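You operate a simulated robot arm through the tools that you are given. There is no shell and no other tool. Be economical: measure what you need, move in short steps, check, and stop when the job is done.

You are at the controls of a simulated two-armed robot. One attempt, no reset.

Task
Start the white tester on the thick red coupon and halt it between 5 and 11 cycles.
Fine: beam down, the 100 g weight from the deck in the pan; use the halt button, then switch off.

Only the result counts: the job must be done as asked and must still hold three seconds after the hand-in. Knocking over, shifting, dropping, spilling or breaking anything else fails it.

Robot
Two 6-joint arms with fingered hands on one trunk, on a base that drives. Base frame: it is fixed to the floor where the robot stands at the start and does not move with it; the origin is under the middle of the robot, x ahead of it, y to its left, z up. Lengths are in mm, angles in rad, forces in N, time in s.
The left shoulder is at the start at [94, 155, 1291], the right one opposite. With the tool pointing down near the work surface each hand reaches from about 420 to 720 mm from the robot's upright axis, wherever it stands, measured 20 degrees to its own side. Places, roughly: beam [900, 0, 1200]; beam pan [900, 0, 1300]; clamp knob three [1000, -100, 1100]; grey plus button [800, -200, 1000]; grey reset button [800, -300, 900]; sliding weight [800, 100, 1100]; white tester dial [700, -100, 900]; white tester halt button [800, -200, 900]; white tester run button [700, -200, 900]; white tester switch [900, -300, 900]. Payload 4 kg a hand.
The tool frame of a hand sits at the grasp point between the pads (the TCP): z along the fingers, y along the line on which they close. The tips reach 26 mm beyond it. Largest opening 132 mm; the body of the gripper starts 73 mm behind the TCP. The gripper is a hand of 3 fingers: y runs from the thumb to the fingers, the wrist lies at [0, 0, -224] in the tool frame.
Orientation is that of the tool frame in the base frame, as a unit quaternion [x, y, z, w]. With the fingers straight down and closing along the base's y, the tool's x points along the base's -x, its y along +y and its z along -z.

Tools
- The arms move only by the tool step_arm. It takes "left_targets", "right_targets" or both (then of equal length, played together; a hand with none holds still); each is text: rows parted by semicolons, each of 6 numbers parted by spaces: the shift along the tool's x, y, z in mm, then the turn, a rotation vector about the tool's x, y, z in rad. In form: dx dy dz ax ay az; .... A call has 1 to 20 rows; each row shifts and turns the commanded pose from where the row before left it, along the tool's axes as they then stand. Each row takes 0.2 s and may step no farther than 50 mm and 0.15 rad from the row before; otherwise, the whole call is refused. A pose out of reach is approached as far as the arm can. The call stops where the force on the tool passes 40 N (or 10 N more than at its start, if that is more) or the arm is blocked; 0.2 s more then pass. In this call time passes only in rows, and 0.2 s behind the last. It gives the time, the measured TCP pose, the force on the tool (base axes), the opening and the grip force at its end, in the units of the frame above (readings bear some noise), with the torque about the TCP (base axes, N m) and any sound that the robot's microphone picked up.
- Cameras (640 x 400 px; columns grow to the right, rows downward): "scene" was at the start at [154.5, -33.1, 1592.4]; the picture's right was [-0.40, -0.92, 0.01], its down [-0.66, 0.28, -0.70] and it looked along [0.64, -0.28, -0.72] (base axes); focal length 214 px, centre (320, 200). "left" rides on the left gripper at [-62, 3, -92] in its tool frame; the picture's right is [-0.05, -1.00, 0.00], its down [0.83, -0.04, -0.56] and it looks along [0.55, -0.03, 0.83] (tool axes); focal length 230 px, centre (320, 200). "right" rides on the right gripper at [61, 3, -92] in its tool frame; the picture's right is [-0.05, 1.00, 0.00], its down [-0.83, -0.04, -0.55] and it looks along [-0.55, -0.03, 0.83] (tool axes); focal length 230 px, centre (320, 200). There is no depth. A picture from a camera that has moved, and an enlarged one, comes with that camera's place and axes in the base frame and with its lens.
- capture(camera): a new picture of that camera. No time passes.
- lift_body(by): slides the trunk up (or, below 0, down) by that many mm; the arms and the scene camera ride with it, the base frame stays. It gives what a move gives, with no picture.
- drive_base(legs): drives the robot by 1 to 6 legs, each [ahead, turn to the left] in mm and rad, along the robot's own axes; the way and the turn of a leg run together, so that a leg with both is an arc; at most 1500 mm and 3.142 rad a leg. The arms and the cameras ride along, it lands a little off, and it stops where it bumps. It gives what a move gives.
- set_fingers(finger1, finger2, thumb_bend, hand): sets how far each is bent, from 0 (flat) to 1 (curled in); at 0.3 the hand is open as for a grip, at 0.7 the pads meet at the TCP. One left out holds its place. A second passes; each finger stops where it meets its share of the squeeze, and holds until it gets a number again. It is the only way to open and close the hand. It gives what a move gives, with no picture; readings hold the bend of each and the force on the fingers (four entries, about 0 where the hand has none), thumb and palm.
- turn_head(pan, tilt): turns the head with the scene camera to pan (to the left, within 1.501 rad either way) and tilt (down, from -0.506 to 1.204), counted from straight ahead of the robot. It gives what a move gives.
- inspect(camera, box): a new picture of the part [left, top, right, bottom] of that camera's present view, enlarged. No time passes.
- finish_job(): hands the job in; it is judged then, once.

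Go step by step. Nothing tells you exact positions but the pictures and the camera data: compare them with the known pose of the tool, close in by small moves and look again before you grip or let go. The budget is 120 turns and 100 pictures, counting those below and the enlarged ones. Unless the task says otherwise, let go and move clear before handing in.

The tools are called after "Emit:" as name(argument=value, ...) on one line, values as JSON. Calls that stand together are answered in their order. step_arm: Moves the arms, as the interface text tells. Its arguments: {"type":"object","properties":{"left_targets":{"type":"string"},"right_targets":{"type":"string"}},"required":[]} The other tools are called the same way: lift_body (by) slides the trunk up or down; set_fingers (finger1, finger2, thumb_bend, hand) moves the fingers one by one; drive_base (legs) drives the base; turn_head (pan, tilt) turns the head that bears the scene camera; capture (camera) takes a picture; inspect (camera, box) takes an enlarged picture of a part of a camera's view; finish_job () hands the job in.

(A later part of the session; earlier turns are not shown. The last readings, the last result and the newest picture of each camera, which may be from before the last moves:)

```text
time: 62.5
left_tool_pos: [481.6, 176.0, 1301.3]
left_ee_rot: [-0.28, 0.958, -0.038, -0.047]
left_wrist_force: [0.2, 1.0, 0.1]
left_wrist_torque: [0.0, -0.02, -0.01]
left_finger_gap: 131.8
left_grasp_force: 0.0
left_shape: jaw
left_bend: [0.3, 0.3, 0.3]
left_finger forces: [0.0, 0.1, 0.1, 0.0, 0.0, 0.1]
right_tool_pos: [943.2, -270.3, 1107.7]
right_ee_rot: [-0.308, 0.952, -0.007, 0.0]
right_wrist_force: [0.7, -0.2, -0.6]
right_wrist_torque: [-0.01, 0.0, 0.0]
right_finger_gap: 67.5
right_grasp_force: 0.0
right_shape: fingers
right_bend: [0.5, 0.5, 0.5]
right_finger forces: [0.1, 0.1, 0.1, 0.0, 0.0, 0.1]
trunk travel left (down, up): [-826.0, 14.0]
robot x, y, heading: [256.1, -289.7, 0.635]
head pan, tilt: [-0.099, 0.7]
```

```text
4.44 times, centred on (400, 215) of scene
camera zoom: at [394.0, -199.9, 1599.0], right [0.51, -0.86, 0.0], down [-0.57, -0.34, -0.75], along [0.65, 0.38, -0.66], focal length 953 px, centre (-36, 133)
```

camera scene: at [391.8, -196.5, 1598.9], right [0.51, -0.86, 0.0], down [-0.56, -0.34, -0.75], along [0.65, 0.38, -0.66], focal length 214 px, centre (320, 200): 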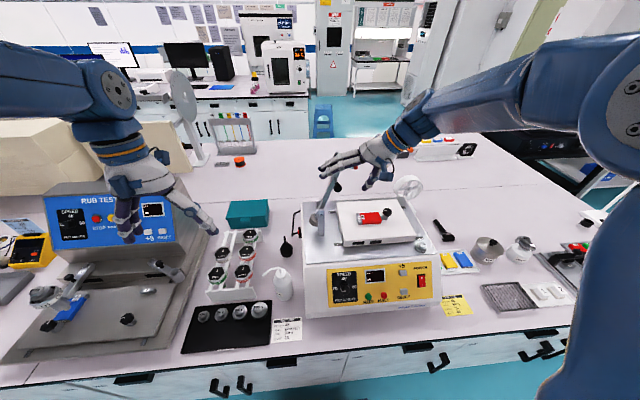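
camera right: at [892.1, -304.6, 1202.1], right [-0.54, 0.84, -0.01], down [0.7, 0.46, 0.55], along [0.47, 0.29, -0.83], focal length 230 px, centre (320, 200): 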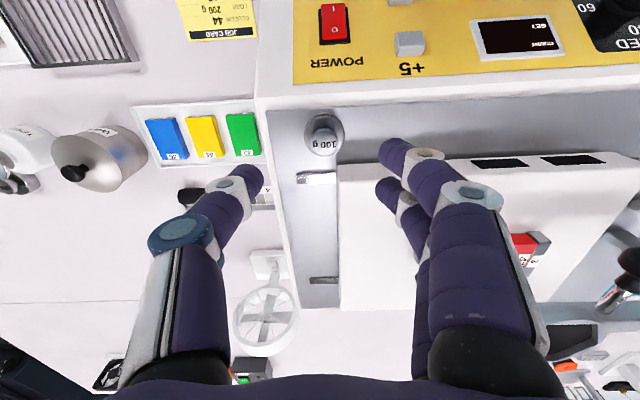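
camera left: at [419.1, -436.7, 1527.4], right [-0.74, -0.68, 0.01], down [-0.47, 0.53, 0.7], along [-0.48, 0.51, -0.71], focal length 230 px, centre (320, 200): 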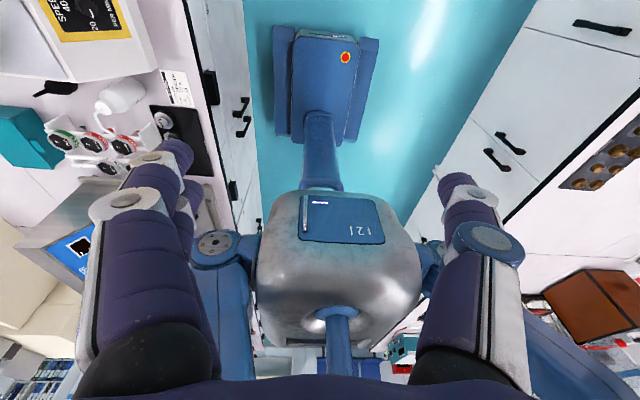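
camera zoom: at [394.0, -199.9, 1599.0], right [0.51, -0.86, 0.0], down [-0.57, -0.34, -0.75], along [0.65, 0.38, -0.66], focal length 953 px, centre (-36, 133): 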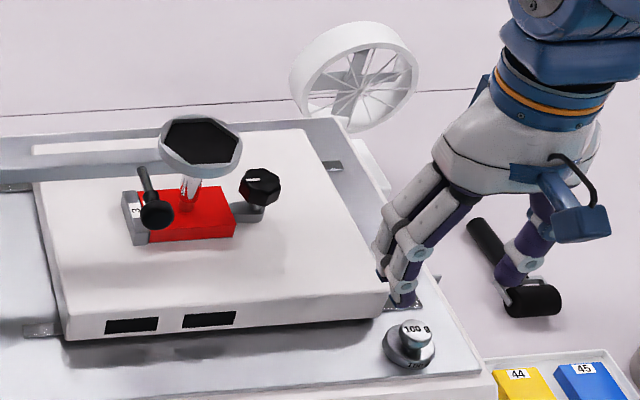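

The stage corner is close to the weight's left rear, so I yaw the hand so that the fingers come from front-left and the thumb from right-rear, then lower a bit.

Emit:
step_arm(right_targets="3 0 0 0 0 -0.15; 0 0 0 0 0 -0.15; 0 0 0 0 0 -0.15; 0 0 0 0 0 -0.15; 0 0 0 0 0 -0.15; 0 0 25 0 0 0; 0 0 20 0 0 0")

Emit:
capture(camera="right")

Emit:
inspect(camera="scene", box=[350, 170, 450, 260])

```text
time: 64.1
left_tool_pos: [480.7, 176.9, 1303.2]
left_ee_rot: [-0.28, 0.958, -0.038, -0.047]
left_wrist_force: [-0.7, -0.9, -0.5]
left_wrist_torque: [-0.04, -0.01, 0.0]
left_finger_gap: 131.9
left_grasp_force: 0.1
left_shape: jaw
left_bend: [0.3, 0.3, 0.3]
left_finger forces: [0.1, 0.1, 0.1, 0.0, 0.0, 0.1]
right_tool_pos: [936.7, -274.0, 1061.7]
right_ee_rot: [-0.634, 0.773, -0.004, -0.001]
right_wrist_force: [-0.1, -0.5, 0.1]
right_wrist_torque: [0.04, -0.01, 0.05]
right_finger_gap: 67.2
right_grasp_force: 0.0
right_shape: fingers
right_bend: [0.5, 0.5, 0.5]
right_finger forces: [0.0, 0.0, 0.0, 0.0, 0.1, 0.0]
trunk travel left (down, up): [-826.0, 14.0]
robot x, y, heading: [255.4, -290.7, 0.638]
head pan, tilt: [-0.099, 0.7]
```

```text
37 pictures are left
camera right: at [922.8, -334.2, 1155.5], right [-0.97, 0.25, -0.01], down [0.2, 0.81, 0.55], along [0.14, 0.53, -0.84], focal length 230 px, centre (320, 200)
```

right: 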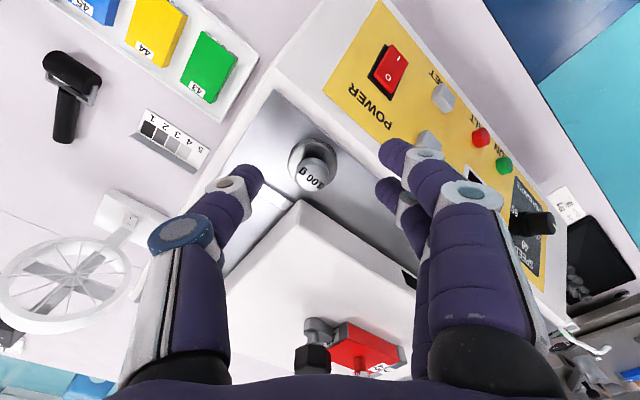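

```text
4.44 times, centred on (400, 215) of scene
camera zoom: at [393.7, -199.8, 1599.0], right [0.51, -0.86, 0.0], down [-0.57, -0.34, -0.75], along [0.65, 0.38, -0.66], focal length 953 px, centre (-36, 133)
```

zoom: 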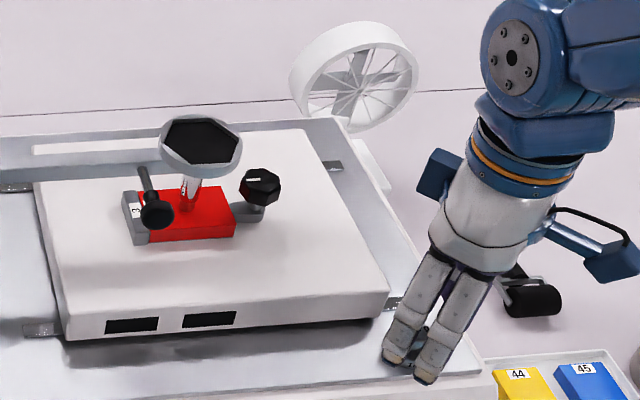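

Aligning and lowering around the knob.

Emit:
step_arm(right_targets="-3.5 -4.7 12 0 0 0; 0 0 14 0 0 0; 0 0 12 0 0 0")

Emit:
capture(camera="right")

```text
time: 64.9
left_tool_pos: [473.9, 176.0, 1303.5]
left_ee_rot: [-0.279, 0.958, -0.038, -0.045]
left_wrist_force: [-0.3, -0.3, 0.7]
left_wrist_torque: [-0.04, -0.01, 0.01]
left_finger_gap: 131.9
left_grasp_force: 0.1
left_shape: jaw
left_bend: [0.3, 0.3, 0.3]
left_finger forces: [0.0, 0.1, 0.0, 0.0, 0.0, 0.0]
right_tool_pos: [941.0, -270.7, 1028.5]
right_ee_rot: [-0.634, 0.773, -0.005, 0.003]
right_wrist_force: [0.9, 1.7, 17.3]
right_wrist_torque: [0.49, 0.57, -0.14]
right_finger_gap: 67.4
right_grasp_force: 8.5
right_shape: fingers
right_bend: [0.5, 0.54, 0.5]
right_finger forces: [0.1, 17.4, 0.0, 0.0, 0.0, 0.0]
trunk travel left (down, up): [-826.0, 14.0]
robot x, y, heading: [260.5, -293.2, 0.636]
head pan, tilt: [-0.099, 0.7]
```

```text
35 pictures are left
camera right: at [926.0, -331.8, 1122.7], right [-0.97, 0.25, -0.01], down [0.2, 0.81, 0.55], along [0.15, 0.53, -0.83], focal length 230 px, centre (320, 200)
```

right: 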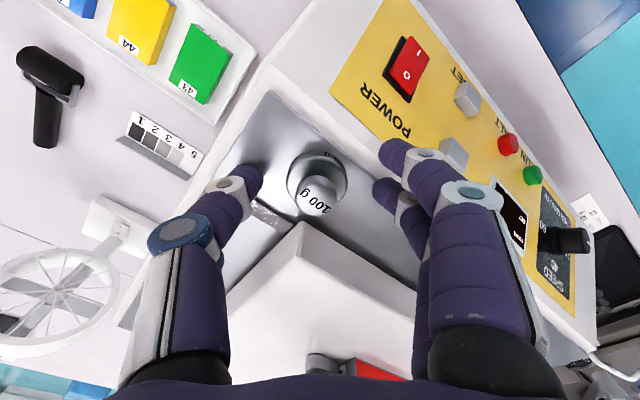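

A fingertip touches the deck; I lift 8 mm and close around the knob.

Emit:
step_arm(right_targets="0 0 -8 0 0 0")

Emit:
set_fingers(hand="right", finger1=0.6, finger2=0.6, thumb_bend=0.6)

Emit:
inspect(camera="right", box=[200, 100, 440, 260])

```text
time: 65.3
left_tool_pos: [481.5, 176.2, 1302.8]
left_ee_rot: [-0.28, 0.958, -0.038, -0.049]
left_wrist_force: [0.7, -0.5, 0.4]
left_wrist_torque: [0.0, 0.02, -0.03]
left_finger_gap: 132.1
left_grasp_force: 0.0
left_shape: jaw
left_bend: [0.3, 0.3, 0.3]
left_finger forces: [0.0, 0.1, 0.1, 0.0, 0.0, 0.1]
right_tool_pos: [944.9, -271.0, 1030.2]
right_ee_rot: [-0.634, 0.773, -0.003, -0.002]
right_wrist_force: [0.8, -0.1, 0.3]
right_wrist_torque: [-0.02, 0.0, 0.04]
right_finger_gap: 67.5
right_grasp_force: 0.0
right_shape: fingers
right_bend: [0.5, 0.5, 0.5]
right_finger forces: [0.1, 0.0, 0.1, 0.0, 0.0, 0.0]
trunk travel left (down, up): [-826.0, 14.0]
robot x, y, heading: [255.4, -290.3, 0.637]
head pan, tilt: [-0.099, 0.7]
```

```text
time: 66.3
left_tool_pos: [479.4, 176.6, 1302.1]
left_ee_rot: [-0.279, 0.958, -0.038, -0.047]
left_wrist_force: [-0.2, 0.2, 0.3]
left_wrist_torque: [0.01, -0.04, 0.01]
left_finger_gap: 132.2
left_grasp_force: 0.0
left_shape: jaw
left_bend: [0.3, 0.3, 0.3]
left_finger forces: [0.0, 0.0, 0.0, 0.1, 0.1, 0.0]
right_tool_pos: [943.2, -269.0, 1032.4]
right_ee_rot: [-0.634, 0.774, -0.004, -0.001]
right_wrist_force: [-0.5, 1.0, 0.1]
right_wrist_torque: [-0.03, -0.04, 0.0]
right_finger_gap: 35.6
right_grasp_force: 0.6
right_shape: fingers
right_bend: [0.6, 0.6, 0.6]
right_finger forces: [0.0, 0.3, 0.0, 0.0, 0.1, 0.0]
trunk travel left (down, up): [-826.0, 14.0]
robot x, y, heading: [252.4, -290.5, 0.637]
head pan, tilt: [-0.099, 0.7]
```

```text
2.50 times, centred on (320, 180) of right
camera zoom: at [929.1, -331.0, 1126.2], right [-0.97, 0.25, -0.01], down [0.2, 0.81, 0.55], along [0.14, 0.53, -0.84], focal length 575 px, centre (320, 250)
```

zoom: 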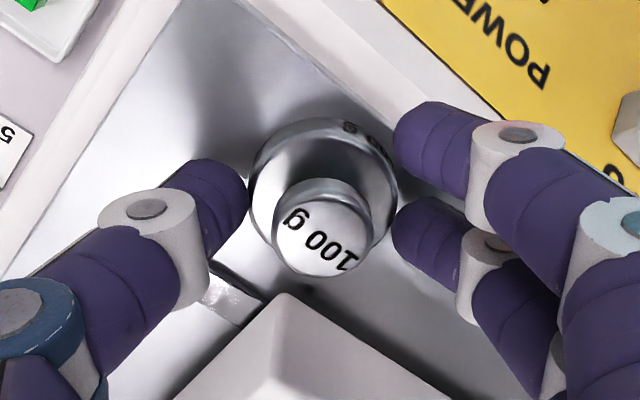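

Fingers now straddle the body; I raise ~11 mm to the knob and close on it.

Emit:
step_arm(right_targets="0 0 -11 0 0 0")

Emit:
set_fingers(hand="right", finger1=0.68, finger2=0.68, thumb_bend=0.68)

Emit:
inspect(camera="right", box=[200, 100, 440, 260])

```text
time: 66.7
left_tool_pos: [478.9, 176.2, 1302.0]
left_ee_rot: [-0.28, 0.958, -0.038, -0.047]
left_wrist_force: [-0.3, -0.1, 0.1]
left_wrist_torque: [0.01, -0.01, -0.01]
left_finger_gap: 131.9
left_grasp_force: 0.0
left_shape: jaw
left_bend: [0.3, 0.3, 0.3]
left_finger forces: [0.0, 0.0, 0.0, 0.0, 0.1, 0.1]
right_tool_pos: [943.3, -270.1, 1043.7]
right_ee_rot: [-0.634, 0.773, -0.005, -0.002]
right_wrist_force: [-0.1, 0.5, 0.5]
right_wrist_torque: [0.02, -0.01, -0.02]
right_finger_gap: 35.4
right_grasp_force: 0.0
right_shape: fingers
right_bend: [0.6, 0.6, 0.6]
right_finger forces: [0.1, 0.1, 0.1, 0.0, 0.0, 0.1]
trunk travel left (down, up): [-826.0, 14.0]
robot x, y, heading: [253.0, -293.1, 0.636]
head pan, tilt: [-0.099, 0.7]
```

```text
time: 67.7
left_tool_pos: [479.6, 175.8, 1302.1]
left_ee_rot: [-0.28, 0.958, -0.038, -0.048]
left_wrist_force: [-0.5, -0.3, -0.3]
left_wrist_torque: [-0.02, 0.02, -0.01]
left_finger_gap: 131.8
left_grasp_force: 0.1
left_shape: jaw
left_bend: [0.3, 0.3, 0.3]
left_finger forces: [0.0, 0.0, 0.0, 0.0, 0.0, 0.0]
right_tool_pos: [942.5, -269.9, 1042.5]
right_ee_rot: [-0.634, 0.773, -0.004, -0.002]
right_wrist_force: [0.4, -0.6, 1.3]
right_wrist_torque: [0.04, -0.02, 0.0]
right_finger_gap: 15.0
right_grasp_force: 2.6
right_shape: fingers
right_bend: [0.68, 0.65, 0.67]
right_finger forces: [0.0, 2.9, 0.0, 0.0, 2.9, 0.0]
trunk travel left (down, up): [-826.0, 14.0]
robot x, y, heading: [255.7, -291.0, 0.637]
head pan, tilt: [-0.099, 0.7]
```

```text
2.50 times, centred on (320, 180) of right
camera zoom: at [928.9, -330.9, 1137.3], right [-0.97, 0.25, -0.01], down [0.2, 0.81, 0.55], along [0.14, 0.53, -0.84], focal length 575 px, centre (320, 250)
```

zoom: 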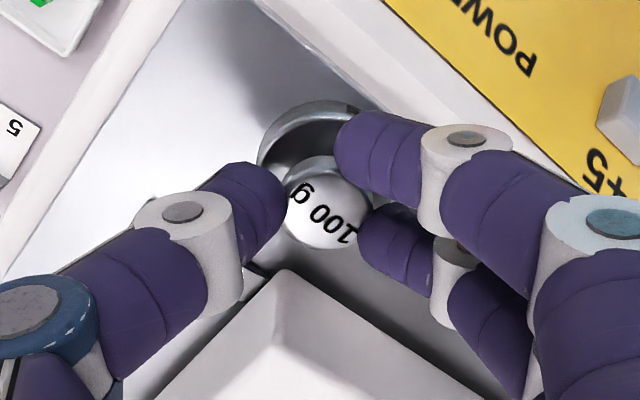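

Emit:
set_fingers(hand="right", finger1=0.75, finger2=0.75, thumb_bend=0.75)

Emit:
inspect(camera="right", box=[200, 100, 440, 260])

```text
time: 68.7
left_tool_pos: [479.2, 176.8, 1303.3]
left_ee_rot: [-0.28, 0.958, -0.039, -0.048]
left_wrist_force: [0.9, 0.5, -0.1]
left_wrist_torque: [-0.03, -0.02, -0.02]
left_finger_gap: 132.4
left_grasp_force: 0.0
left_shape: jaw
left_bend: [0.3, 0.3, 0.3]
left_finger forces: [0.1, 0.1, 0.1, 0.0, 0.1, 0.0]
right_tool_pos: [944.1, -269.8, 1043.9]
right_ee_rot: [-0.634, 0.774, -0.005, -0.001]
right_wrist_force: [0.6, -0.2, 0.1]
right_wrist_torque: [0.02, 0.0, 0.0]
right_finger_gap: 2.7
right_grasp_force: 9.9
right_shape: fingers
right_bend: [0.75, 0.7, 0.69]
right_finger forces: [0.0, 9.9, 0.0, 0.0, 9.8, 0.0]
trunk travel left (down, up): [-826.0, 14.0]
robot x, y, heading: [252.7, -291.0, 0.635]
head pan, tilt: [-0.099, 0.7]
```

```text
2.50 times, centred on (320, 180) of right
camera zoom: at [929.0, -330.8, 1137.1], right [-0.97, 0.25, -0.01], down [0.2, 0.81, 0.55], along [0.14, 0.53, -0.84], focal length 575 px, centre (320, 250)
```

zoom: 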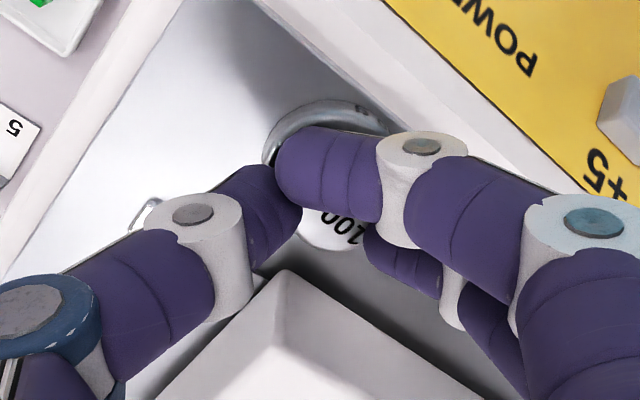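

One finger missed the knob; I reopen, shift 8 mm to centre it and close again.

Emit:
set_fingers(hand="right", finger1=0.59, finger2=0.59, thumb_bend=0.6)

Emit:
step_arm(right_targets="-8 0 0 0 0 0")

Emit:
set_fingers(hand="right", finger1=0.67, finger2=0.67, thumb_bend=0.67)

Emit:
inspect(camera="right", box=[200, 100, 440, 260])

```text
time: 69.7
left_tool_pos: [478.8, 175.0, 1302.5]
left_ee_rot: [-0.279, 0.958, -0.038, -0.048]
left_wrist_force: [-0.9, 0.0, -0.2]
left_wrist_torque: [0.01, -0.02, 0.02]
left_finger_gap: 132.0
left_grasp_force: 0.1
left_shape: jaw
left_bend: [0.3, 0.3, 0.3]
left_finger forces: [0.0, 0.0, 0.0, 0.0, 0.0, 0.1]
right_tool_pos: [943.6, -269.4, 1043.4]
right_ee_rot: [-0.635, 0.773, -0.005, -0.001]
right_wrist_force: [-0.7, -0.1, -0.6]
right_wrist_torque: [-0.05, 0.01, 0.02]
right_finger_gap: 36.0
right_grasp_force: 0.0
right_shape: fingers
right_bend: [0.59, 0.59, 0.6]
right_finger forces: [0.0, 0.1, 0.0, 0.0, 0.1, 0.1]
trunk travel left (down, up): [-826.0, 14.0]
robot x, y, heading: [251.7, -291.1, 0.637]
head pan, tilt: [-0.099, 0.7]
```

```text
time: 70.1
left_tool_pos: [479.5, 177.8, 1301.6]
left_ee_rot: [-0.28, 0.958, -0.039, -0.048]
left_wrist_force: [0.7, -0.1, 0.8]
left_wrist_torque: [-0.01, 0.01, -0.01]
left_finger_gap: 131.9
left_grasp_force: 0.0
left_shape: jaw
left_bend: [0.3, 0.3, 0.3]
left_finger forces: [0.0, 0.0, 0.0, 0.0, 0.0, 0.0]
right_tool_pos: [945.6, -262.9, 1042.4]
right_ee_rot: [-0.635, 0.772, -0.005, -0.002]
right_wrist_force: [0.4, 0.2, 0.6]
right_wrist_torque: [-0.01, -0.04, 0.02]
right_finger_gap: 35.7
right_grasp_force: 0.0
right_shape: fingers
right_bend: [0.59, 0.59, 0.6]
right_finger forces: [0.0, 0.0, 0.0, 0.0, 0.1, 0.0]
trunk travel left (down, up): [-826.0, 14.0]
robot x, y, heading: [254.7, -289.3, 0.641]
head pan, tilt: [-0.099, 0.7]
```

```text
time: 71.1
left_tool_pos: [479.9, 176.6, 1301.7]
left_ee_rot: [-0.28, 0.958, -0.039, -0.047]
left_wrist_force: [0.2, -0.7, 0.1]
left_wrist_torque: [0.02, 0.04, 0.02]
left_finger_gap: 131.9
left_grasp_force: 0.1
left_shape: jaw
left_bend: [0.3, 0.3, 0.3]
left_finger forces: [0.0, 0.0, 0.0, 0.1, 0.0, 0.0]
right_tool_pos: [944.0, -263.0, 1042.8]
right_ee_rot: [-0.634, 0.773, -0.005, -0.002]
right_wrist_force: [0.3, 0.0, 0.4]
right_wrist_torque: [0.01, -0.03, 0.03]
right_finger_gap: 19.2
right_grasp_force: 2.5
right_shape: fingers
right_bend: [0.65, 0.66, 0.66]
right_finger forces: [1.7, 0.4, 0.0, 0.0, 1.7, 0.1]
trunk travel left (down, up): [-826.0, 14.0]
robot x, y, heading: [254.4, -291.5, 0.634]
head pan, tilt: [-0.099, 0.7]
```

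```text
2.50 times, centred on (320, 180) of right
camera zoom: at [931.1, -323.3, 1137.2], right [-0.97, 0.25, -0.01], down [0.2, 0.81, 0.55], along [0.14, 0.53, -0.84], focal length 575 px, centre (320, 250)
```

zoom: 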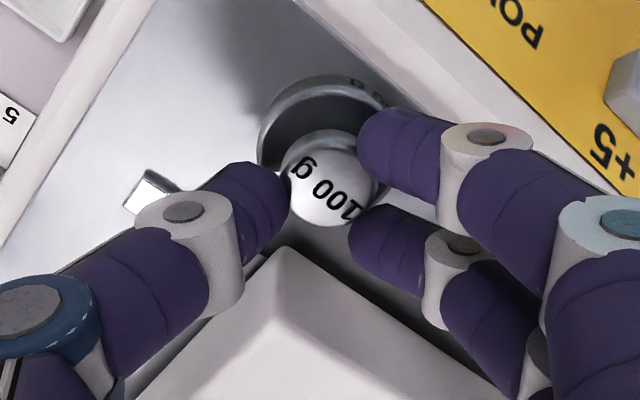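

All three now touch. Squeeze firmer and lift slightly to test.

Emit:
set_fingers(hand="right", finger1=0.7, finger2=0.7, thumb_bend=0.7)

Emit:
step_arm(right_targets="0 0 -10 0 0 0; 0 0 -15 0 0 0")

Emit:
capture(camera="right")

```text
time: 72.1
left_tool_pos: [478.7, 176.2, 1303.6]
left_ee_rot: [-0.28, 0.958, -0.038, -0.048]
left_wrist_force: [0.2, -0.6, 0.2]
left_wrist_torque: [0.0, 0.02, -0.02]
left_finger_gap: 131.9
left_grasp_force: 0.1
left_shape: jaw
left_bend: [0.3, 0.3, 0.3]
left_finger forces: [0.0, 0.0, 0.0, 0.0, 0.1, 0.0]
right_tool_pos: [943.9, -262.5, 1043.7]
right_ee_rot: [-0.634, 0.773, -0.005, -0.001]
right_wrist_force: [0.4, 0.0, 0.7]
right_wrist_torque: [0.0, 0.02, 0.0]
right_finger_gap: 17.8
right_grasp_force: 4.3
right_shape: fingers
right_bend: [0.65, 0.68, 0.68]
right_finger forces: [3.7, 1.7, 0.0, 0.0, 4.8, 0.1]
trunk travel left (down, up): [-826.0, 14.0]
robot x, y, heading: [256.8, -289.2, 0.635]
head pan, tilt: [-0.099, 0.7]
```

```text
time: 72.7
left_tool_pos: [479.8, 177.0, 1302.3]
left_ee_rot: [-0.28, 0.958, -0.038, -0.048]
left_wrist_force: [-0.3, -0.5, -0.2]
left_wrist_torque: [0.02, 0.01, 0.04]
left_finger_gap: 131.9
left_grasp_force: 0.0
left_shape: jaw
left_bend: [0.3, 0.3, 0.3]
left_finger forces: [0.0, 0.0, 0.0, 0.0, 0.0, 0.0]
right_tool_pos: [944.0, -261.9, 1069.4]
right_ee_rot: [-0.634, 0.773, -0.004, -0.002]
right_wrist_force: [-0.7, 0.8, -1.0]
right_wrist_torque: [-0.02, 0.02, 0.03]
right_finger_gap: 17.5
right_grasp_force: 4.8
right_shape: fingers
right_bend: [0.65, 0.68, 0.68]
right_finger forces: [3.8, 1.6, 0.1, 0.1, 4.5, 0.0]
trunk travel left (down, up): [-826.0, 14.0]
robot x, y, heading: [254.6, -288.5, 0.635]
head pan, tilt: [-0.099, 0.7]
```

```text
30 pictures are left
camera right: at [929.2, -323.2, 1163.7], right [-0.97, 0.25, -0.01], down [0.2, 0.81, 0.55], along [0.14, 0.53, -0.84], focal length 230 px, centre (320, 200)
```

right: 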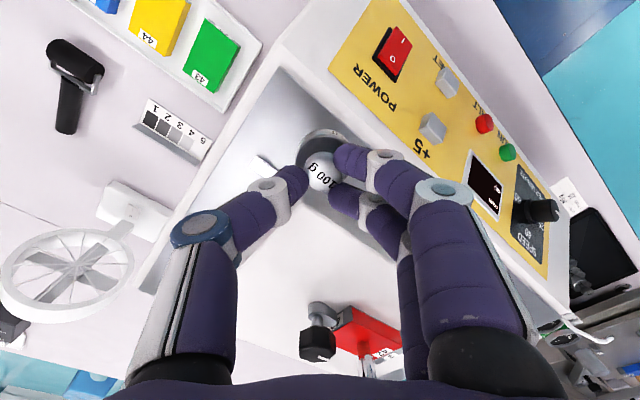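

The weight is held. Raise it well above the pan height and carry it over towards the pan.

Emit:
step_arm(right_targets="0 0 -37 0 0 0; 0 0 -37 0 0 0; 0 0 -37 0 0 0; 0 0 -37 0 0 0; -40 7 0 0 0 0; -40 7 0 0 0 0; -40 7 0 0 0 0; -40 7 0 0 0 0")

Emit:
capture(camera="right")

Emit:
inspect(camera="scene", box=[310, 130, 430, 230])

```text
time: 74.4
left_tool_pos: [458.9, 163.9, 1279.4]
left_ee_rot: [-0.28, 0.955, -0.052, -0.082]
left_wrist_force: [-0.3, -1.2, 0.8]
left_wrist_torque: [0.01, -0.07, -0.03]
left_finger_gap: 131.7
left_grasp_force: 0.0
left_shape: jaw
left_bend: [0.3, 0.3, 0.3]
left_finger forces: [0.0, 0.0, 0.0, 0.0, 0.0, 0.0]
right_tool_pos: [929.5, -155.0, 1229.4]
right_ee_rot: [-0.634, 0.773, -0.006, 0.007]
right_wrist_force: [0.1, -0.2, 0.0]
right_wrist_torque: [0.0, 0.01, 0.01]
right_finger_gap: 6.3
right_grasp_force: 0.0
right_shape: fingers
right_bend: [0.7, 0.7, 0.7]
right_finger forces: [0.1, 0.0, 0.1, 0.0, 0.0, 0.0]
trunk travel left (down, up): [-826.0, 14.0]
robot x, y, heading: [255.6, -290.9, 0.637]
head pan, tilt: [-0.099, 0.7]
stopped in row 8 (right hand): the arm was blocked; the commanded pose is now the measured one
```

```text
29 pictures are left
camera right: at [913.1, -216.8, 1322.9], right [-0.97, 0.25, -0.02], down [0.19, 0.81, 0.56], along [0.15, 0.54, -0.83], focal length 230 px, centre (320, 200)
```

right: 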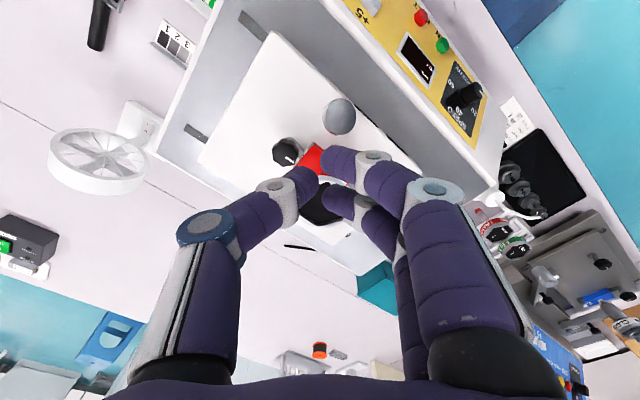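

```text
4.00 times, centred on (370, 180) of scene
camera zoom: at [391.2, -199.2, 1599.2], right [0.51, -0.86, 0.0], down [-0.56, -0.34, -0.75], along [0.65, 0.38, -0.66], focal length 858 px, centre (120, 280)
```

zoom: 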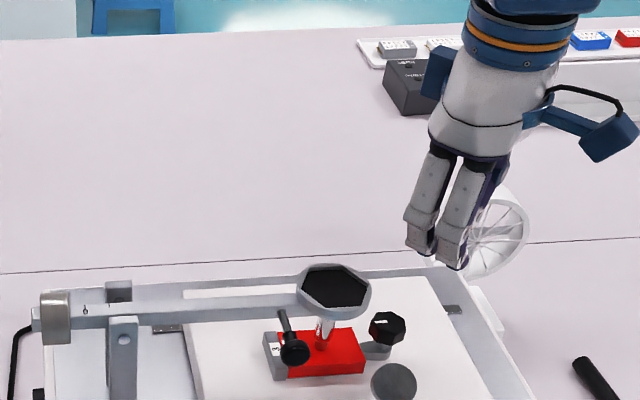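

The weight slipped out and now lies on the stage. I'll look closely at how it lies before recovering it.

Emit:
inspect(camera="right", box=[260, 60, 420, 180])

Emit:
inspect(camera="scene", box=[360, 190, 440, 250])

```text
3.33 times, centred on (340, 120) of right
camera zoom: at [913.1, -216.8, 1322.9], right [-0.97, 0.25, -0.02], down [0.19, 0.81, 0.56], along [0.15, 0.54, -0.83], focal length 767 px, centre (253, 467)
```

zoom: 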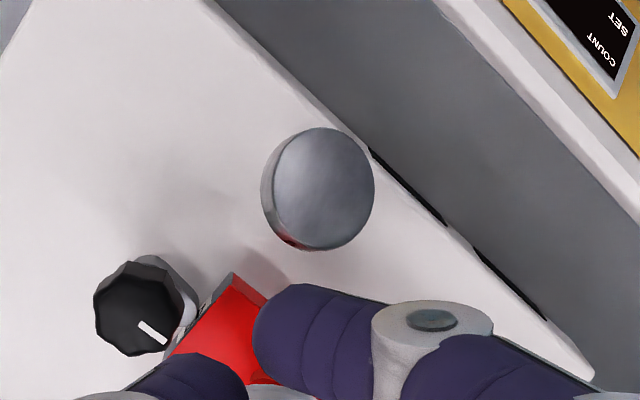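

```text
6.67 times, centred on (400, 220) of scene
camera zoom: at [391.2, -199.2, 1599.2], right [0.51, -0.86, 0.0], down [-0.56, -0.34, -0.75], along [0.65, 0.38, -0.66], focal length 1430 px, centre (-213, 67)
```

zoom: 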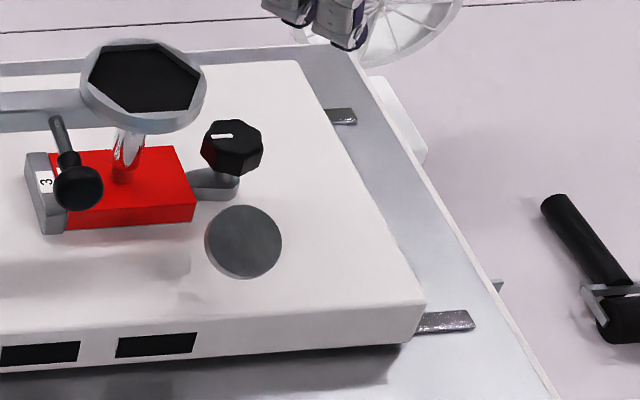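

The weight lies on its side on the stage, knob pointing away from me. To right it I want to grip its body from above and pitch the hand forward with the camera on top, so I try turning the hand half a turn at a safe height.

Emit:
step_arm(right_targets="29 27 0 0 0 0; 29 27 0 0 0 0; 0 0 0 0 0 -0.15; 0 0 0 0 0 -0.15; 0 0 0 0 0 -0.15; 0 0 0 0 0 -0.15; 0 0 0 0 0 -0.15; 0 0 0 0 0 -0.15; 0 0 0 0 0 -0.15; 0 0 0 0 0 -0.15; 0 0 0 0 0 -0.15; 0 0 0 0 0 -0.15; 0 0 0 0 0 -0.15; 0 0 0 0 0 -0.15; 0 0 0 0 0 -0.15; 0 0 0 0 0 -0.15; 0 0 0 0 0 -0.15; 0 0 0 0 0 -0.14")

Emit:
set_fingers(hand="right", finger1=0.45, finger2=0.45, thumb_bend=0.45)

Emit:
capture(camera="right")

```text
time: 74.7
left_tool_pos: [439.5, 145.1, 1260.5]
left_ee_rot: [-0.28, 0.951, -0.063, -0.114]
left_wrist_force: [0.4, 0.9, 0.6]
left_wrist_torque: [0.01, -0.01, -0.01]
left_finger_gap: 131.9
left_grasp_force: 0.1
left_shape: jaw
left_bend: [0.3, 0.3, 0.3]
left_finger forces: [0.0, 0.0, 0.0, 0.1, 0.0, 0.0]
right_tool_pos: [895.4, -178.7, 1238.9]
right_ee_rot: [-0.635, 0.772, -0.006, 0.016]
right_wrist_force: [-0.8, 0.0, 0.3]
right_wrist_torque: [0.04, 0.01, -0.01]
right_finger_gap: 5.8
right_grasp_force: 0.0
right_shape: fingers
right_bend: [0.7, 0.7, 0.7]
right_finger forces: [0.0, 0.0, 0.0, 0.0, 0.0, 0.0]
trunk travel left (down, up): [-826.0, 14.0]
robot x, y, heading: [253.9, -292.1, 0.635]
head pan, tilt: [-0.099, 0.7]
stopped in row 1 (right hand): the arm was blocked; the commanded pose is now the measured one
```

```text
time: 75.7
left_tool_pos: [443.1, 148.5, 1259.1]
left_ee_rot: [-0.279, 0.952, -0.062, -0.113]
left_wrist_force: [-0.3, 0.1, -0.4]
left_wrist_torque: [-0.01, 0.04, -0.03]
left_finger_gap: 131.9
left_grasp_force: 0.1
left_shape: jaw
left_bend: [0.3, 0.3, 0.3]
left_finger forces: [0.1, 0.0, 0.1, 0.1, 0.1, 0.0]
right_tool_pos: [899.7, -175.5, 1237.3]
right_ee_rot: [-0.635, 0.772, -0.006, 0.015]
right_wrist_force: [0.0, 0.0, 0.1]
right_wrist_torque: [0.01, 0.02, -0.01]
right_finger_gap: 84.0
right_grasp_force: 0.1
right_shape: fingers
right_bend: [0.45, 0.45, 0.45]
right_finger forces: [0.1, 0.0, 0.1, 0.1, 0.1, 0.0]
trunk travel left (down, up): [-826.0, 14.0]
robot x, y, heading: [254.4, -289.5, 0.633]
head pan, tilt: [-0.099, 0.7]
```

```text
25 pictures are left
camera right: at [882.9, -238.9, 1330.7], right [-0.97, 0.24, -0.03], down [0.19, 0.8, 0.57], along [0.16, 0.55, -0.82], focal length 230 px, centre (320, 200)
```

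right: 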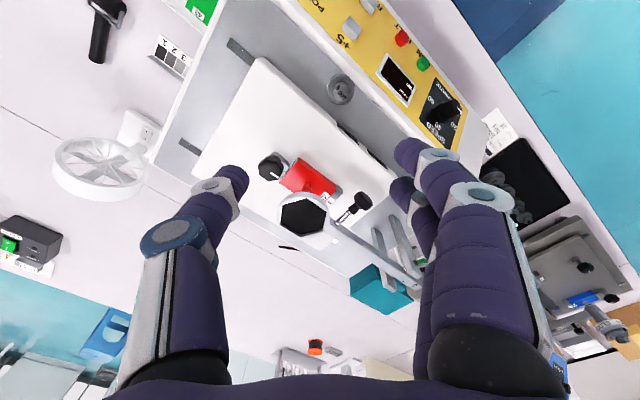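

The weight appears to have come to rest since that frame; zooming in.

Emit:
inspect(camera="right", box=[270, 40, 410, 150])

Emit:
inspect(camera="scene", box=[340, 180, 440, 260])

```text
3.64 times, centred on (340, 95) of right
camera zoom: at [882.9, -238.9, 1330.7], right [-0.97, 0.24, -0.03], down [0.19, 0.8, 0.57], along [0.16, 0.55, -0.82], focal length 837 px, centre (247, 582)
```

zoom: 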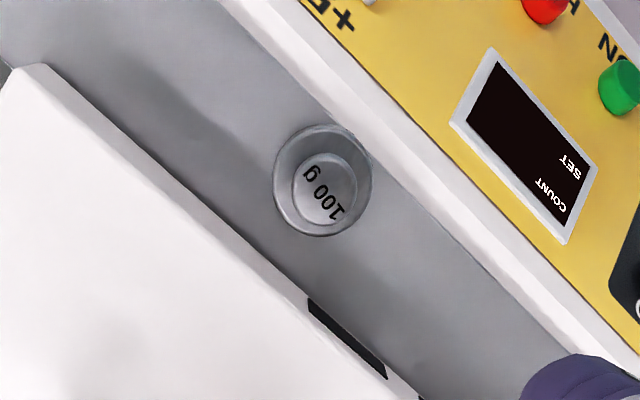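

```text
5.00 times, centred on (390, 220) of scene
camera zoom: at [393.4, -199.4, 1599.0], right [0.51, -0.86, 0.0], down [-0.57, -0.34, -0.75], along [0.65, 0.38, -0.66], focal length 1072 px, centre (-30, 100)
```

zoom: 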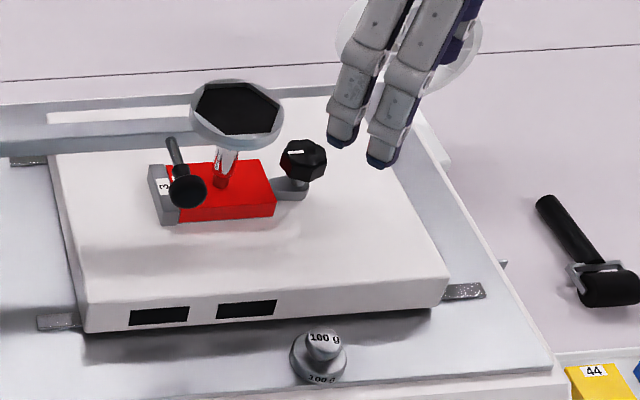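

Fortunate: it landed upright on the deck right in front of the stage (≈ (876, -184)), on the deck still. I re-approach with a smaller yaw and will grip lower on the knob and harder this time.

Emit:
step_arm(right_targets="0 0 0 -0.009 0.005 0.117; 0 0 0 -0.009 0.005 0.117; 0 0 0 -0.009 0.005 0.117; 10.4 8.2 0 0 0 0; 10.4 8.2 20 0 0 0; 0 0 35 0 0 0; 0 0 35 0 0 0; 0 0 35 0 0 0; 0 0 32 0 0 0")

Emit:
set_fingers(hand="right", finger1=0.54, finger2=0.54, thumb_bend=0.54)

Emit:
capture(camera="right")

```text
time: 77.7
left_tool_pos: [442.8, 149.1, 1259.6]
left_ee_rot: [-0.279, 0.952, -0.062, -0.112]
left_wrist_force: [-0.3, -0.1, -0.2]
left_wrist_torque: [-0.01, -0.01, 0.0]
left_finger_gap: 131.9
left_grasp_force: 0.1
left_shape: jaw
left_bend: [0.3, 0.3, 0.3]
left_finger forces: [0.1, 0.1, 0.0, 0.1, 0.0, 0.0]
right_tool_pos: [875.8, -185.6, 1079.1]
right_ee_rot: [-0.491, 0.871, 0.003, 0.003]
right_wrist_force: [-0.9, 0.2, 0.9]
right_wrist_torque: [0.0, 0.0, -0.03]
right_finger_gap: 84.1
right_grasp_force: 0.1
right_shape: fingers
right_bend: [0.45, 0.45, 0.45]
right_finger forces: [0.1, 0.0, 0.0, 0.0, 0.1, 0.0]
trunk travel left (down, up): [-826.0, 14.0]
robot x, y, heading: [253.6, -294.6, 0.637]
head pan, tilt: [-0.099, 0.7]
```

```text
time: 78.7
left_tool_pos: [440.8, 148.5, 1260.3]
left_ee_rot: [-0.279, 0.952, -0.063, -0.113]
left_wrist_force: [0.4, 0.7, -0.2]
left_wrist_torque: [0.03, 0.0, -0.01]
left_finger_gap: 132.1
left_grasp_force: 0.1
left_shape: jaw
left_bend: [0.3, 0.3, 0.3]
left_finger forces: [0.1, 0.1, 0.0, 0.1, 0.0, 0.1]
right_tool_pos: [871.8, -186.4, 1080.4]
right_ee_rot: [-0.49, 0.872, 0.003, 0.002]
right_wrist_force: [0.2, 0.3, 0.9]
right_wrist_torque: [-0.01, 0.03, -0.03]
right_finger_gap: 55.1
right_grasp_force: 0.0
right_shape: fingers
right_bend: [0.54, 0.54, 0.54]
right_finger forces: [0.0, 0.0, 0.1, 0.1, 0.1, 0.1]
trunk travel left (down, up): [-826.0, 14.0]
robot x, y, heading: [254.1, -295.6, 0.637]
head pan, tilt: [-0.099, 0.7]
```

```text
22 pictures are left
camera right: at [839.2, -240.2, 1173.6], right [-0.83, 0.56, 0.0], down [0.47, 0.68, 0.56], along [0.31, 0.46, -0.83], focal length 230 px, centre (320, 200)
```

right: 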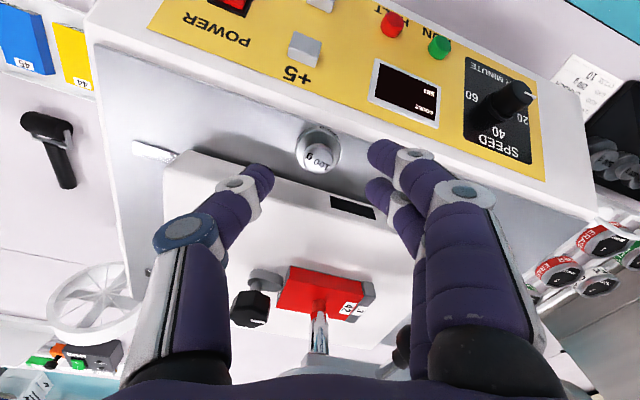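

Emit:
step_arm(right_targets="-2 0 15 0 0 0; 0 0 15 0 0 0; 0 0 13 0 0 0")

Emit:
set_fingers(hand="right", finger1=0.66, finger2=0.66, thumb_bend=0.66)

Emit:
inspect(camera="right", box=[200, 90, 440, 250])

```text
time: 79.5
left_tool_pos: [440.7, 148.3, 1260.6]
left_ee_rot: [-0.278, 0.952, -0.062, -0.112]
left_wrist_force: [0.6, 0.1, -0.7]
left_wrist_torque: [-0.02, 0.0, 0.01]
left_finger_gap: 131.9
left_grasp_force: 0.1
left_shape: jaw
left_bend: [0.3, 0.3, 0.3]
left_finger forces: [0.0, 0.1, 0.0, 0.0, 0.0, 0.0]
right_tool_pos: [874.1, -184.3, 1036.4]
right_ee_rot: [-0.491, 0.871, 0.003, 0.001]
right_wrist_force: [-0.3, -0.2, 0.7]
right_wrist_torque: [-0.04, -0.03, 0.02]
right_finger_gap: 55.0
right_grasp_force: 0.1
right_shape: fingers
right_bend: [0.54, 0.54, 0.54]
right_finger forces: [0.0, 0.0, 0.0, 0.1, 0.1, 0.0]
trunk travel left (down, up): [-826.0, 14.0]
robot x, y, heading: [253.0, -291.3, 0.634]
head pan, tilt: [-0.099, 0.7]
```

```text
time: 80.5
left_tool_pos: [440.8, 149.5, 1260.1]
left_ee_rot: [-0.279, 0.952, -0.063, -0.112]
left_wrist_force: [0.1, -0.7, 0.0]
left_wrist_torque: [-0.05, -0.01, 0.01]
left_finger_gap: 132.1
left_grasp_force: 0.0
left_shape: jaw
left_bend: [0.3, 0.3, 0.3]
left_finger forces: [0.0, 0.0, 0.0, 0.1, 0.1, 0.0]
right_tool_pos: [874.3, -185.3, 1039.0]
right_ee_rot: [-0.491, 0.871, 0.003, 0.002]
right_wrist_force: [-0.4, -0.3, -0.4]
right_wrist_torque: [-0.03, 0.02, 0.02]
right_finger_gap: 19.0
right_grasp_force: 1.5
right_shape: fingers
right_bend: [0.66, 0.65, 0.65]
right_finger forces: [0.1, 1.2, 0.0, 0.0, 1.1, 0.0]
trunk travel left (down, up): [-826.0, 14.0]
robot x, y, heading: [254.1, -289.8, 0.643]
head pan, tilt: [-0.099, 0.7]
```

```text
2.50 times, centred on (320, 170) of right
camera zoom: at [841.2, -237.2, 1131.0], right [-0.83, 0.56, 0.0], down [0.47, 0.68, 0.56], along [0.31, 0.46, -0.83], focal length 575 px, centre (320, 275)
```

zoom: 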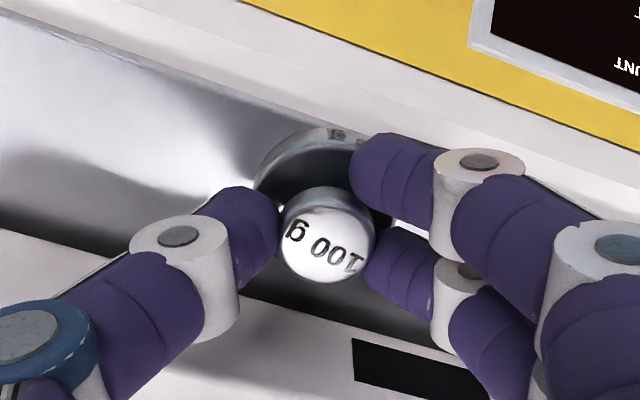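

Emit:
set_fingers(hand="right", finger1=0.61, finger2=0.61, thumb_bend=0.61)

Emit:
step_arm(right_targets="-5.5 0 3 0 0 0")

Emit:
set_fingers(hand="right", finger1=0.7, finger2=0.7, thumb_bend=0.7)

Emit:
inspect(camera="right", box=[200, 90, 440, 250])

```text
time: 81.5
left_tool_pos: [442.2, 148.6, 1260.0]
left_ee_rot: [-0.28, 0.951, -0.062, -0.112]
left_wrist_force: [-0.4, 0.1, -0.8]
left_wrist_torque: [0.0, 0.01, -0.04]
left_finger_gap: 132.1
left_grasp_force: 0.0
left_shape: jaw
left_bend: [0.3, 0.3, 0.3]
left_finger forces: [0.0, 0.0, 0.1, 0.0, 0.0, 0.0]
right_tool_pos: [873.5, -184.2, 1037.1]
right_ee_rot: [-0.491, 0.871, 0.003, 0.001]
right_wrist_force: [0.4, -0.6, 0.8]
right_wrist_torque: [-0.01, -0.03, 0.01]
right_finger_gap: 30.9
right_grasp_force: 0.0
right_shape: fingers
right_bend: [0.61, 0.61, 0.61]
right_finger forces: [0.0, 0.0, 0.1, 0.1, 0.1, 0.0]
trunk travel left (down, up): [-826.0, 14.0]
robot x, y, heading: [254.5, -290.8, 0.638]
head pan, tilt: [-0.099, 0.7]
```

```text
time: 81.9
left_tool_pos: [443.2, 147.6, 1259.4]
left_ee_rot: [-0.279, 0.952, -0.062, -0.113]
left_wrist_force: [-0.4, -0.9, 0.0]
left_wrist_torque: [0.01, 0.0, -0.03]
left_finger_gap: 132.3
left_grasp_force: 0.1
left_shape: jaw
left_bend: [0.3, 0.3, 0.3]
left_finger forces: [0.0, 0.1, 0.0, 0.0, 0.0, 0.0]
right_tool_pos: [877.8, -178.0, 1034.5]
right_ee_rot: [-0.491, 0.871, 0.003, 0.001]
right_wrist_force: [0.8, 0.1, 1.0]
right_wrist_torque: [-0.01, 0.05, 0.03]
right_finger_gap: 31.0
right_grasp_force: 0.1
right_shape: fingers
right_bend: [0.61, 0.61, 0.61]
right_finger forces: [0.4, 0.1, 0.0, 0.0, 0.0, 0.1]
trunk travel left (down, up): [-826.0, 14.0]
robot x, y, heading: [252.8, -287.0, 0.641]
head pan, tilt: [-0.099, 0.7]
```

```text
time: 82.9
left_tool_pos: [441.1, 148.4, 1258.9]
left_ee_rot: [-0.28, 0.952, -0.062, -0.112]
left_wrist_force: [-0.6, -0.3, -0.1]
left_wrist_torque: [0.01, 0.01, 0.02]
left_finger_gap: 132.2
left_grasp_force: 0.2
left_shape: jaw
left_bend: [0.3, 0.3, 0.3]
left_finger forces: [0.0, 0.0, 0.0, 0.0, 0.1, 0.2]
right_tool_pos: [877.3, -178.9, 1034.8]
right_ee_rot: [-0.491, 0.871, 0.003, 0.001]
right_wrist_force: [-0.5, 0.9, 1.2]
right_wrist_torque: [0.01, 0.03, -0.03]
right_finger_gap: 21.2
right_grasp_force: 8.3
right_shape: fingers
right_bend: [0.64, 0.65, 0.67]
right_finger forces: [5.1, 3.3, 0.0, 0.0, 8.0, 0.0]
trunk travel left (down, up): [-826.0, 14.0]
robot x, y, heading: [254.2, -291.4, 0.64]
head pan, tilt: [-0.099, 0.7]
```

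```text
2.50 times, centred on (320, 170) of right
camera zoom: at [844.6, -232.4, 1128.3], right [-0.83, 0.56, 0.0], down [0.47, 0.68, 0.56], along [0.31, 0.46, -0.83], focal length 575 px, centre (320, 275)
```

zoom: 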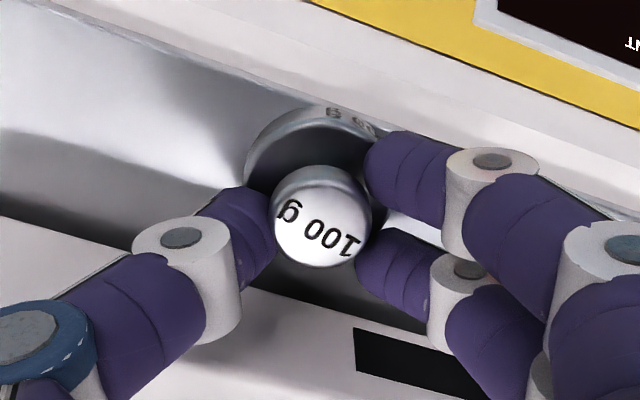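

Good symmetric grip. Squeeze harder and lift gently.

Emit:
set_fingers(hand="right", finger1=0.78, finger2=0.78, thumb_bend=0.78)

Emit:
step_arm(right_targets="0 0 -5 0 0 0; 0 0 -10 0 0 0; 0 0 -10 0 0 0")

Emit:
inspect(camera="right", box=[200, 90, 440, 250])

```text
time: 83.9
left_tool_pos: [441.7, 148.4, 1258.1]
left_ee_rot: [-0.279, 0.951, -0.063, -0.113]
left_wrist_force: [-0.2, -0.7, 0.2]
left_wrist_torque: [-0.03, 0.02, 0.04]
left_finger_gap: 132.0
left_grasp_force: 0.1
left_shape: jaw
left_bend: [0.3, 0.3, 0.3]
left_finger forces: [0.1, 0.0, 0.1, 0.0, 0.0, 0.0]
right_tool_pos: [878.0, -179.1, 1034.2]
right_ee_rot: [-0.491, 0.871, 0.004, 0.001]
right_wrist_force: [-0.2, 0.2, 1.1]
right_wrist_torque: [0.02, 0.03, 0.03]
right_finger_gap: 20.4
right_grasp_force: 20.2
right_shape: fingers
right_bend: [0.65, 0.67, 0.68]
right_finger forces: [10.0, 8.9, 0.0, 0.1, 21.9, 0.0]
trunk travel left (down, up): [-826.0, 14.0]
robot x, y, heading: [254.0, -292.6, 0.641]
head pan, tilt: [-0.099, 0.7]
```

```text
time: 84.7
left_tool_pos: [441.8, 147.5, 1260.5]
left_ee_rot: [-0.278, 0.952, -0.062, -0.112]
left_wrist_force: [-0.4, 0.1, -0.4]
left_wrist_torque: [0.0, -0.01, -0.02]
left_finger_gap: 132.0
left_grasp_force: 0.1
left_shape: jaw
left_bend: [0.3, 0.3, 0.3]
left_finger forces: [0.0, 0.1, 0.0, 0.1, 0.1, 0.0]
right_tool_pos: [877.3, -179.4, 1059.3]
right_ee_rot: [-0.491, 0.871, 0.003, 0.001]
right_wrist_force: [0.4, -0.2, -2.5]
right_wrist_torque: [0.04, -0.01, 0.04]
right_finger_gap: 20.4
right_grasp_force: 20.1
right_shape: fingers
right_bend: [0.65, 0.67, 0.68]
right_finger forces: [9.6, 9.2, 0.1, 0.0, 21.6, 0.1]
trunk travel left (down, up): [-826.0, 14.0]
robot x, y, heading: [254.8, -290.4, 0.637]
head pan, tilt: [-0.099, 0.7]
```

```text
2.50 times, centred on (320, 170) of right
camera zoom: at [845.2, -233.1, 1153.1], right [-0.83, 0.56, 0.0], down [0.47, 0.68, 0.56], along [0.31, 0.46, -0.83], focal length 575 px, centre (320, 275)
```

zoom: 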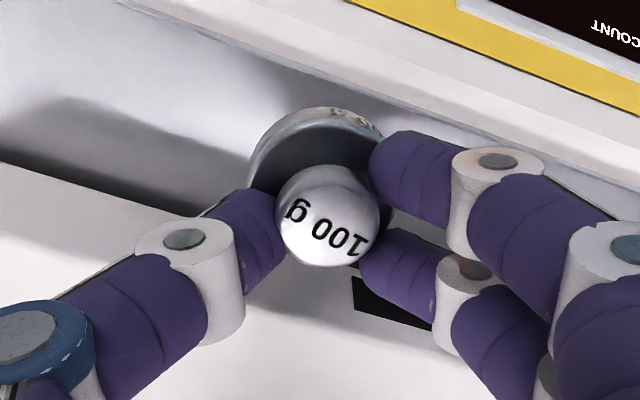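

Firm grip (20 N). Lift to carrying height in small steps.

Emit:
step_arm(right_targets="0 0 -15 0 0 0; 0 0 -17 0 0 0; 0 0 -17 0 0 0; 0 0 -17 0 0 0; 0 0 -17 0 0 0; 0 0 -17 0 0 0; 0 0 -17 0 0 0; 0 0 -17 0 0 0; -10 -1 0 0 0 0; -15 -1.3 0 0 0 0; -15 -1.3 0 0 0 0; -15 -1.3 0 0 0 0")

```text
time: 87.3
left_tool_pos: [441.9, 149.6, 1259.0]
left_ee_rot: [-0.278, 0.952, -0.062, -0.112]
left_wrist_force: [0.3, -0.1, 0.5]
left_wrist_torque: [0.02, 0.01, -0.01]
left_finger_gap: 132.0
left_grasp_force: 0.1
left_shape: jaw
left_bend: [0.3, 0.3, 0.3]
left_finger forces: [0.0, 0.0, 0.1, 0.0, 0.0, 0.1]
right_tool_pos: [913.8, -133.5, 1194.7]
right_ee_rot: [-0.491, 0.871, 0.002, 0.001]
right_wrist_force: [0.1, -0.9, -2.0]
right_wrist_torque: [-0.01, 0.0, 0.02]
right_finger_gap: 20.3
right_grasp_force: 19.9
right_shape: fingers
right_bend: [0.65, 0.67, 0.68]
right_finger forces: [9.4, 9.4, 0.1, 0.0, 21.2, 0.0]
trunk travel left (down, up): [-826.0, 14.0]
robot x, y, heading: [258.2, -291.5, 0.635]
head pan, tilt: [-0.099, 0.7]
```

Emit:
step_arm(right_targets="-13 -0.4 0 0 0 0; -13 -0.4 0 0 0 0; -13 -0.4 0 0 0 0; -13 -0.4 0 0 0 0; -12 -0.4 0 0 0 0")

Emit:
inspect(camera="scene", box=[320, 130, 420, 220])

Emit:
capture(camera="right")

```text
time: 87.8
left_tool_pos: [419.9, 134.0, 1239.4]
left_ee_rot: [-0.278, 0.947, -0.073, -0.145]
left_wrist_force: [0.8, -0.6, 0.2]
left_wrist_torque: [-0.01, 0.0, 0.02]
left_finger_gap: 131.8
left_grasp_force: 0.1
left_shape: jaw
left_bend: [0.3, 0.3, 0.3]
left_finger forces: [0.0, 0.0, 0.0, 0.0, 0.0, 0.0]
right_tool_pos: [905.5, -131.9, 1208.1]
right_ee_rot: [-0.492, 0.871, 0.003, 0.011]
right_wrist_force: [-0.6, 0.4, -1.5]
right_wrist_torque: [-0.01, -0.03, 0.01]
right_finger_gap: 17.1
right_grasp_force: 15.6
right_shape: fingers
right_bend: [0.67, 0.71, 0.69]
right_finger forces: [9.0, 7.2, 0.0, 0.0, 14.8, 0.1]
trunk travel left (down, up): [-826.0, 14.0]
robot x, y, heading: [253.4, -284.1, 0.631]
head pan, tilt: [-0.099, 0.7]
stopped in row 2 (right hand): the arm was blocked; the commanded pose is now the measured one
```

```text
4.44 times, centred on (370, 175) of scene
camera zoom: at [392.2, -199.1, 1599.1], right [0.51, -0.86, 0.0], down [-0.57, -0.34, -0.75], along [0.65, 0.38, -0.66], focal length 953 px, centre (98, 311)
```

zoom: 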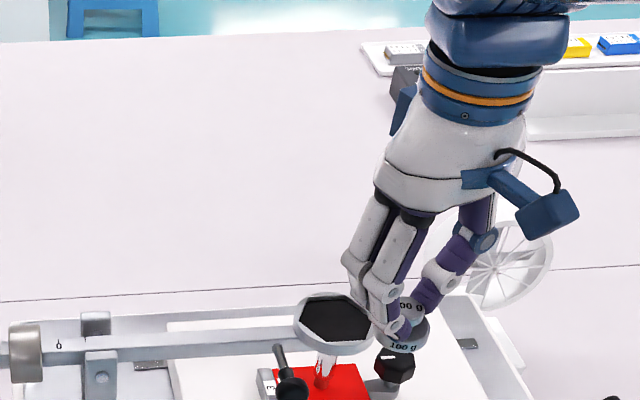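

```text
17 pictures are left
camera right: at [869.6, -186.3, 1299.5], right [-0.83, 0.56, 0.0], down [0.46, 0.68, 0.57], along [0.32, 0.47, -0.82], focal length 230 px, centre (320, 200)
```

right: 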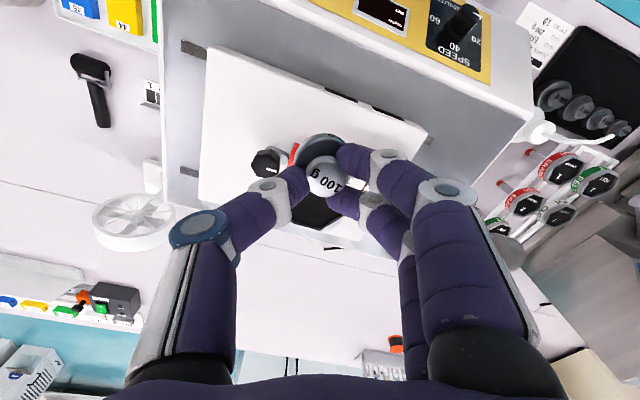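

The right arm is at the limit of its reach here. The weight is still held; I bring the base 35 mm closer.

Emit:
drive_base(legs=[[35, 0]])

Emit:
capture(camera="right")

```text
time: 88.7
left_tool_pos: [440.2, 147.4, 1245.2]
left_ee_rot: [-0.278, 0.948, -0.071, -0.139]
left_wrist_force: [-0.6, -1.2, -0.3]
left_wrist_torque: [0.02, -0.02, 0.0]
left_finger_gap: 132.1
left_grasp_force: 0.1
left_shape: jaw
left_bend: [0.3, 0.3, 0.3]
left_finger forces: [0.0, 0.0, 0.0, 0.0, 0.0, 0.0]
right_tool_pos: [925.0, -116.7, 1212.7]
right_ee_rot: [-0.491, 0.871, 0.004, 0.015]
right_wrist_force: [0.7, -0.1, -0.4]
right_wrist_torque: [0.04, -0.07, 0.02]
right_finger_gap: 17.0
right_grasp_force: 15.2
right_shape: fingers
right_bend: [0.67, 0.71, 0.69]
right_finger forces: [9.0, 7.3, 0.1, 0.1, 14.5, 0.1]
trunk travel left (down, up): [-826.0, 14.0]
robot x, y, heading: [282.4, -271.2, 0.636]
head pan, tilt: [-0.099, 0.7]
```

```text
16 pictures are left
camera right: at [889.6, -172.5, 1304.5], right [-0.83, 0.56, -0.01], down [0.45, 0.68, 0.58], along [0.33, 0.48, -0.81], focal length 230 px, centre (320, 200)
```

right: 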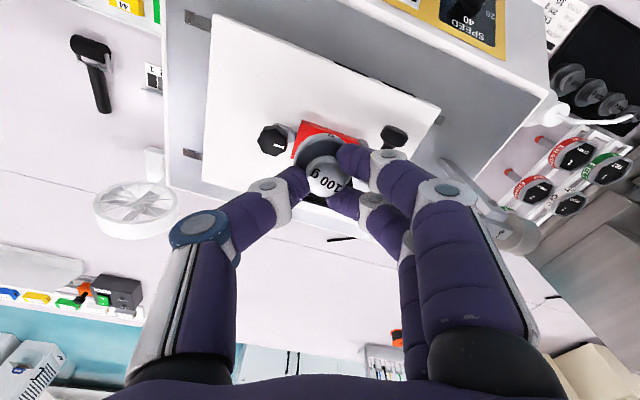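

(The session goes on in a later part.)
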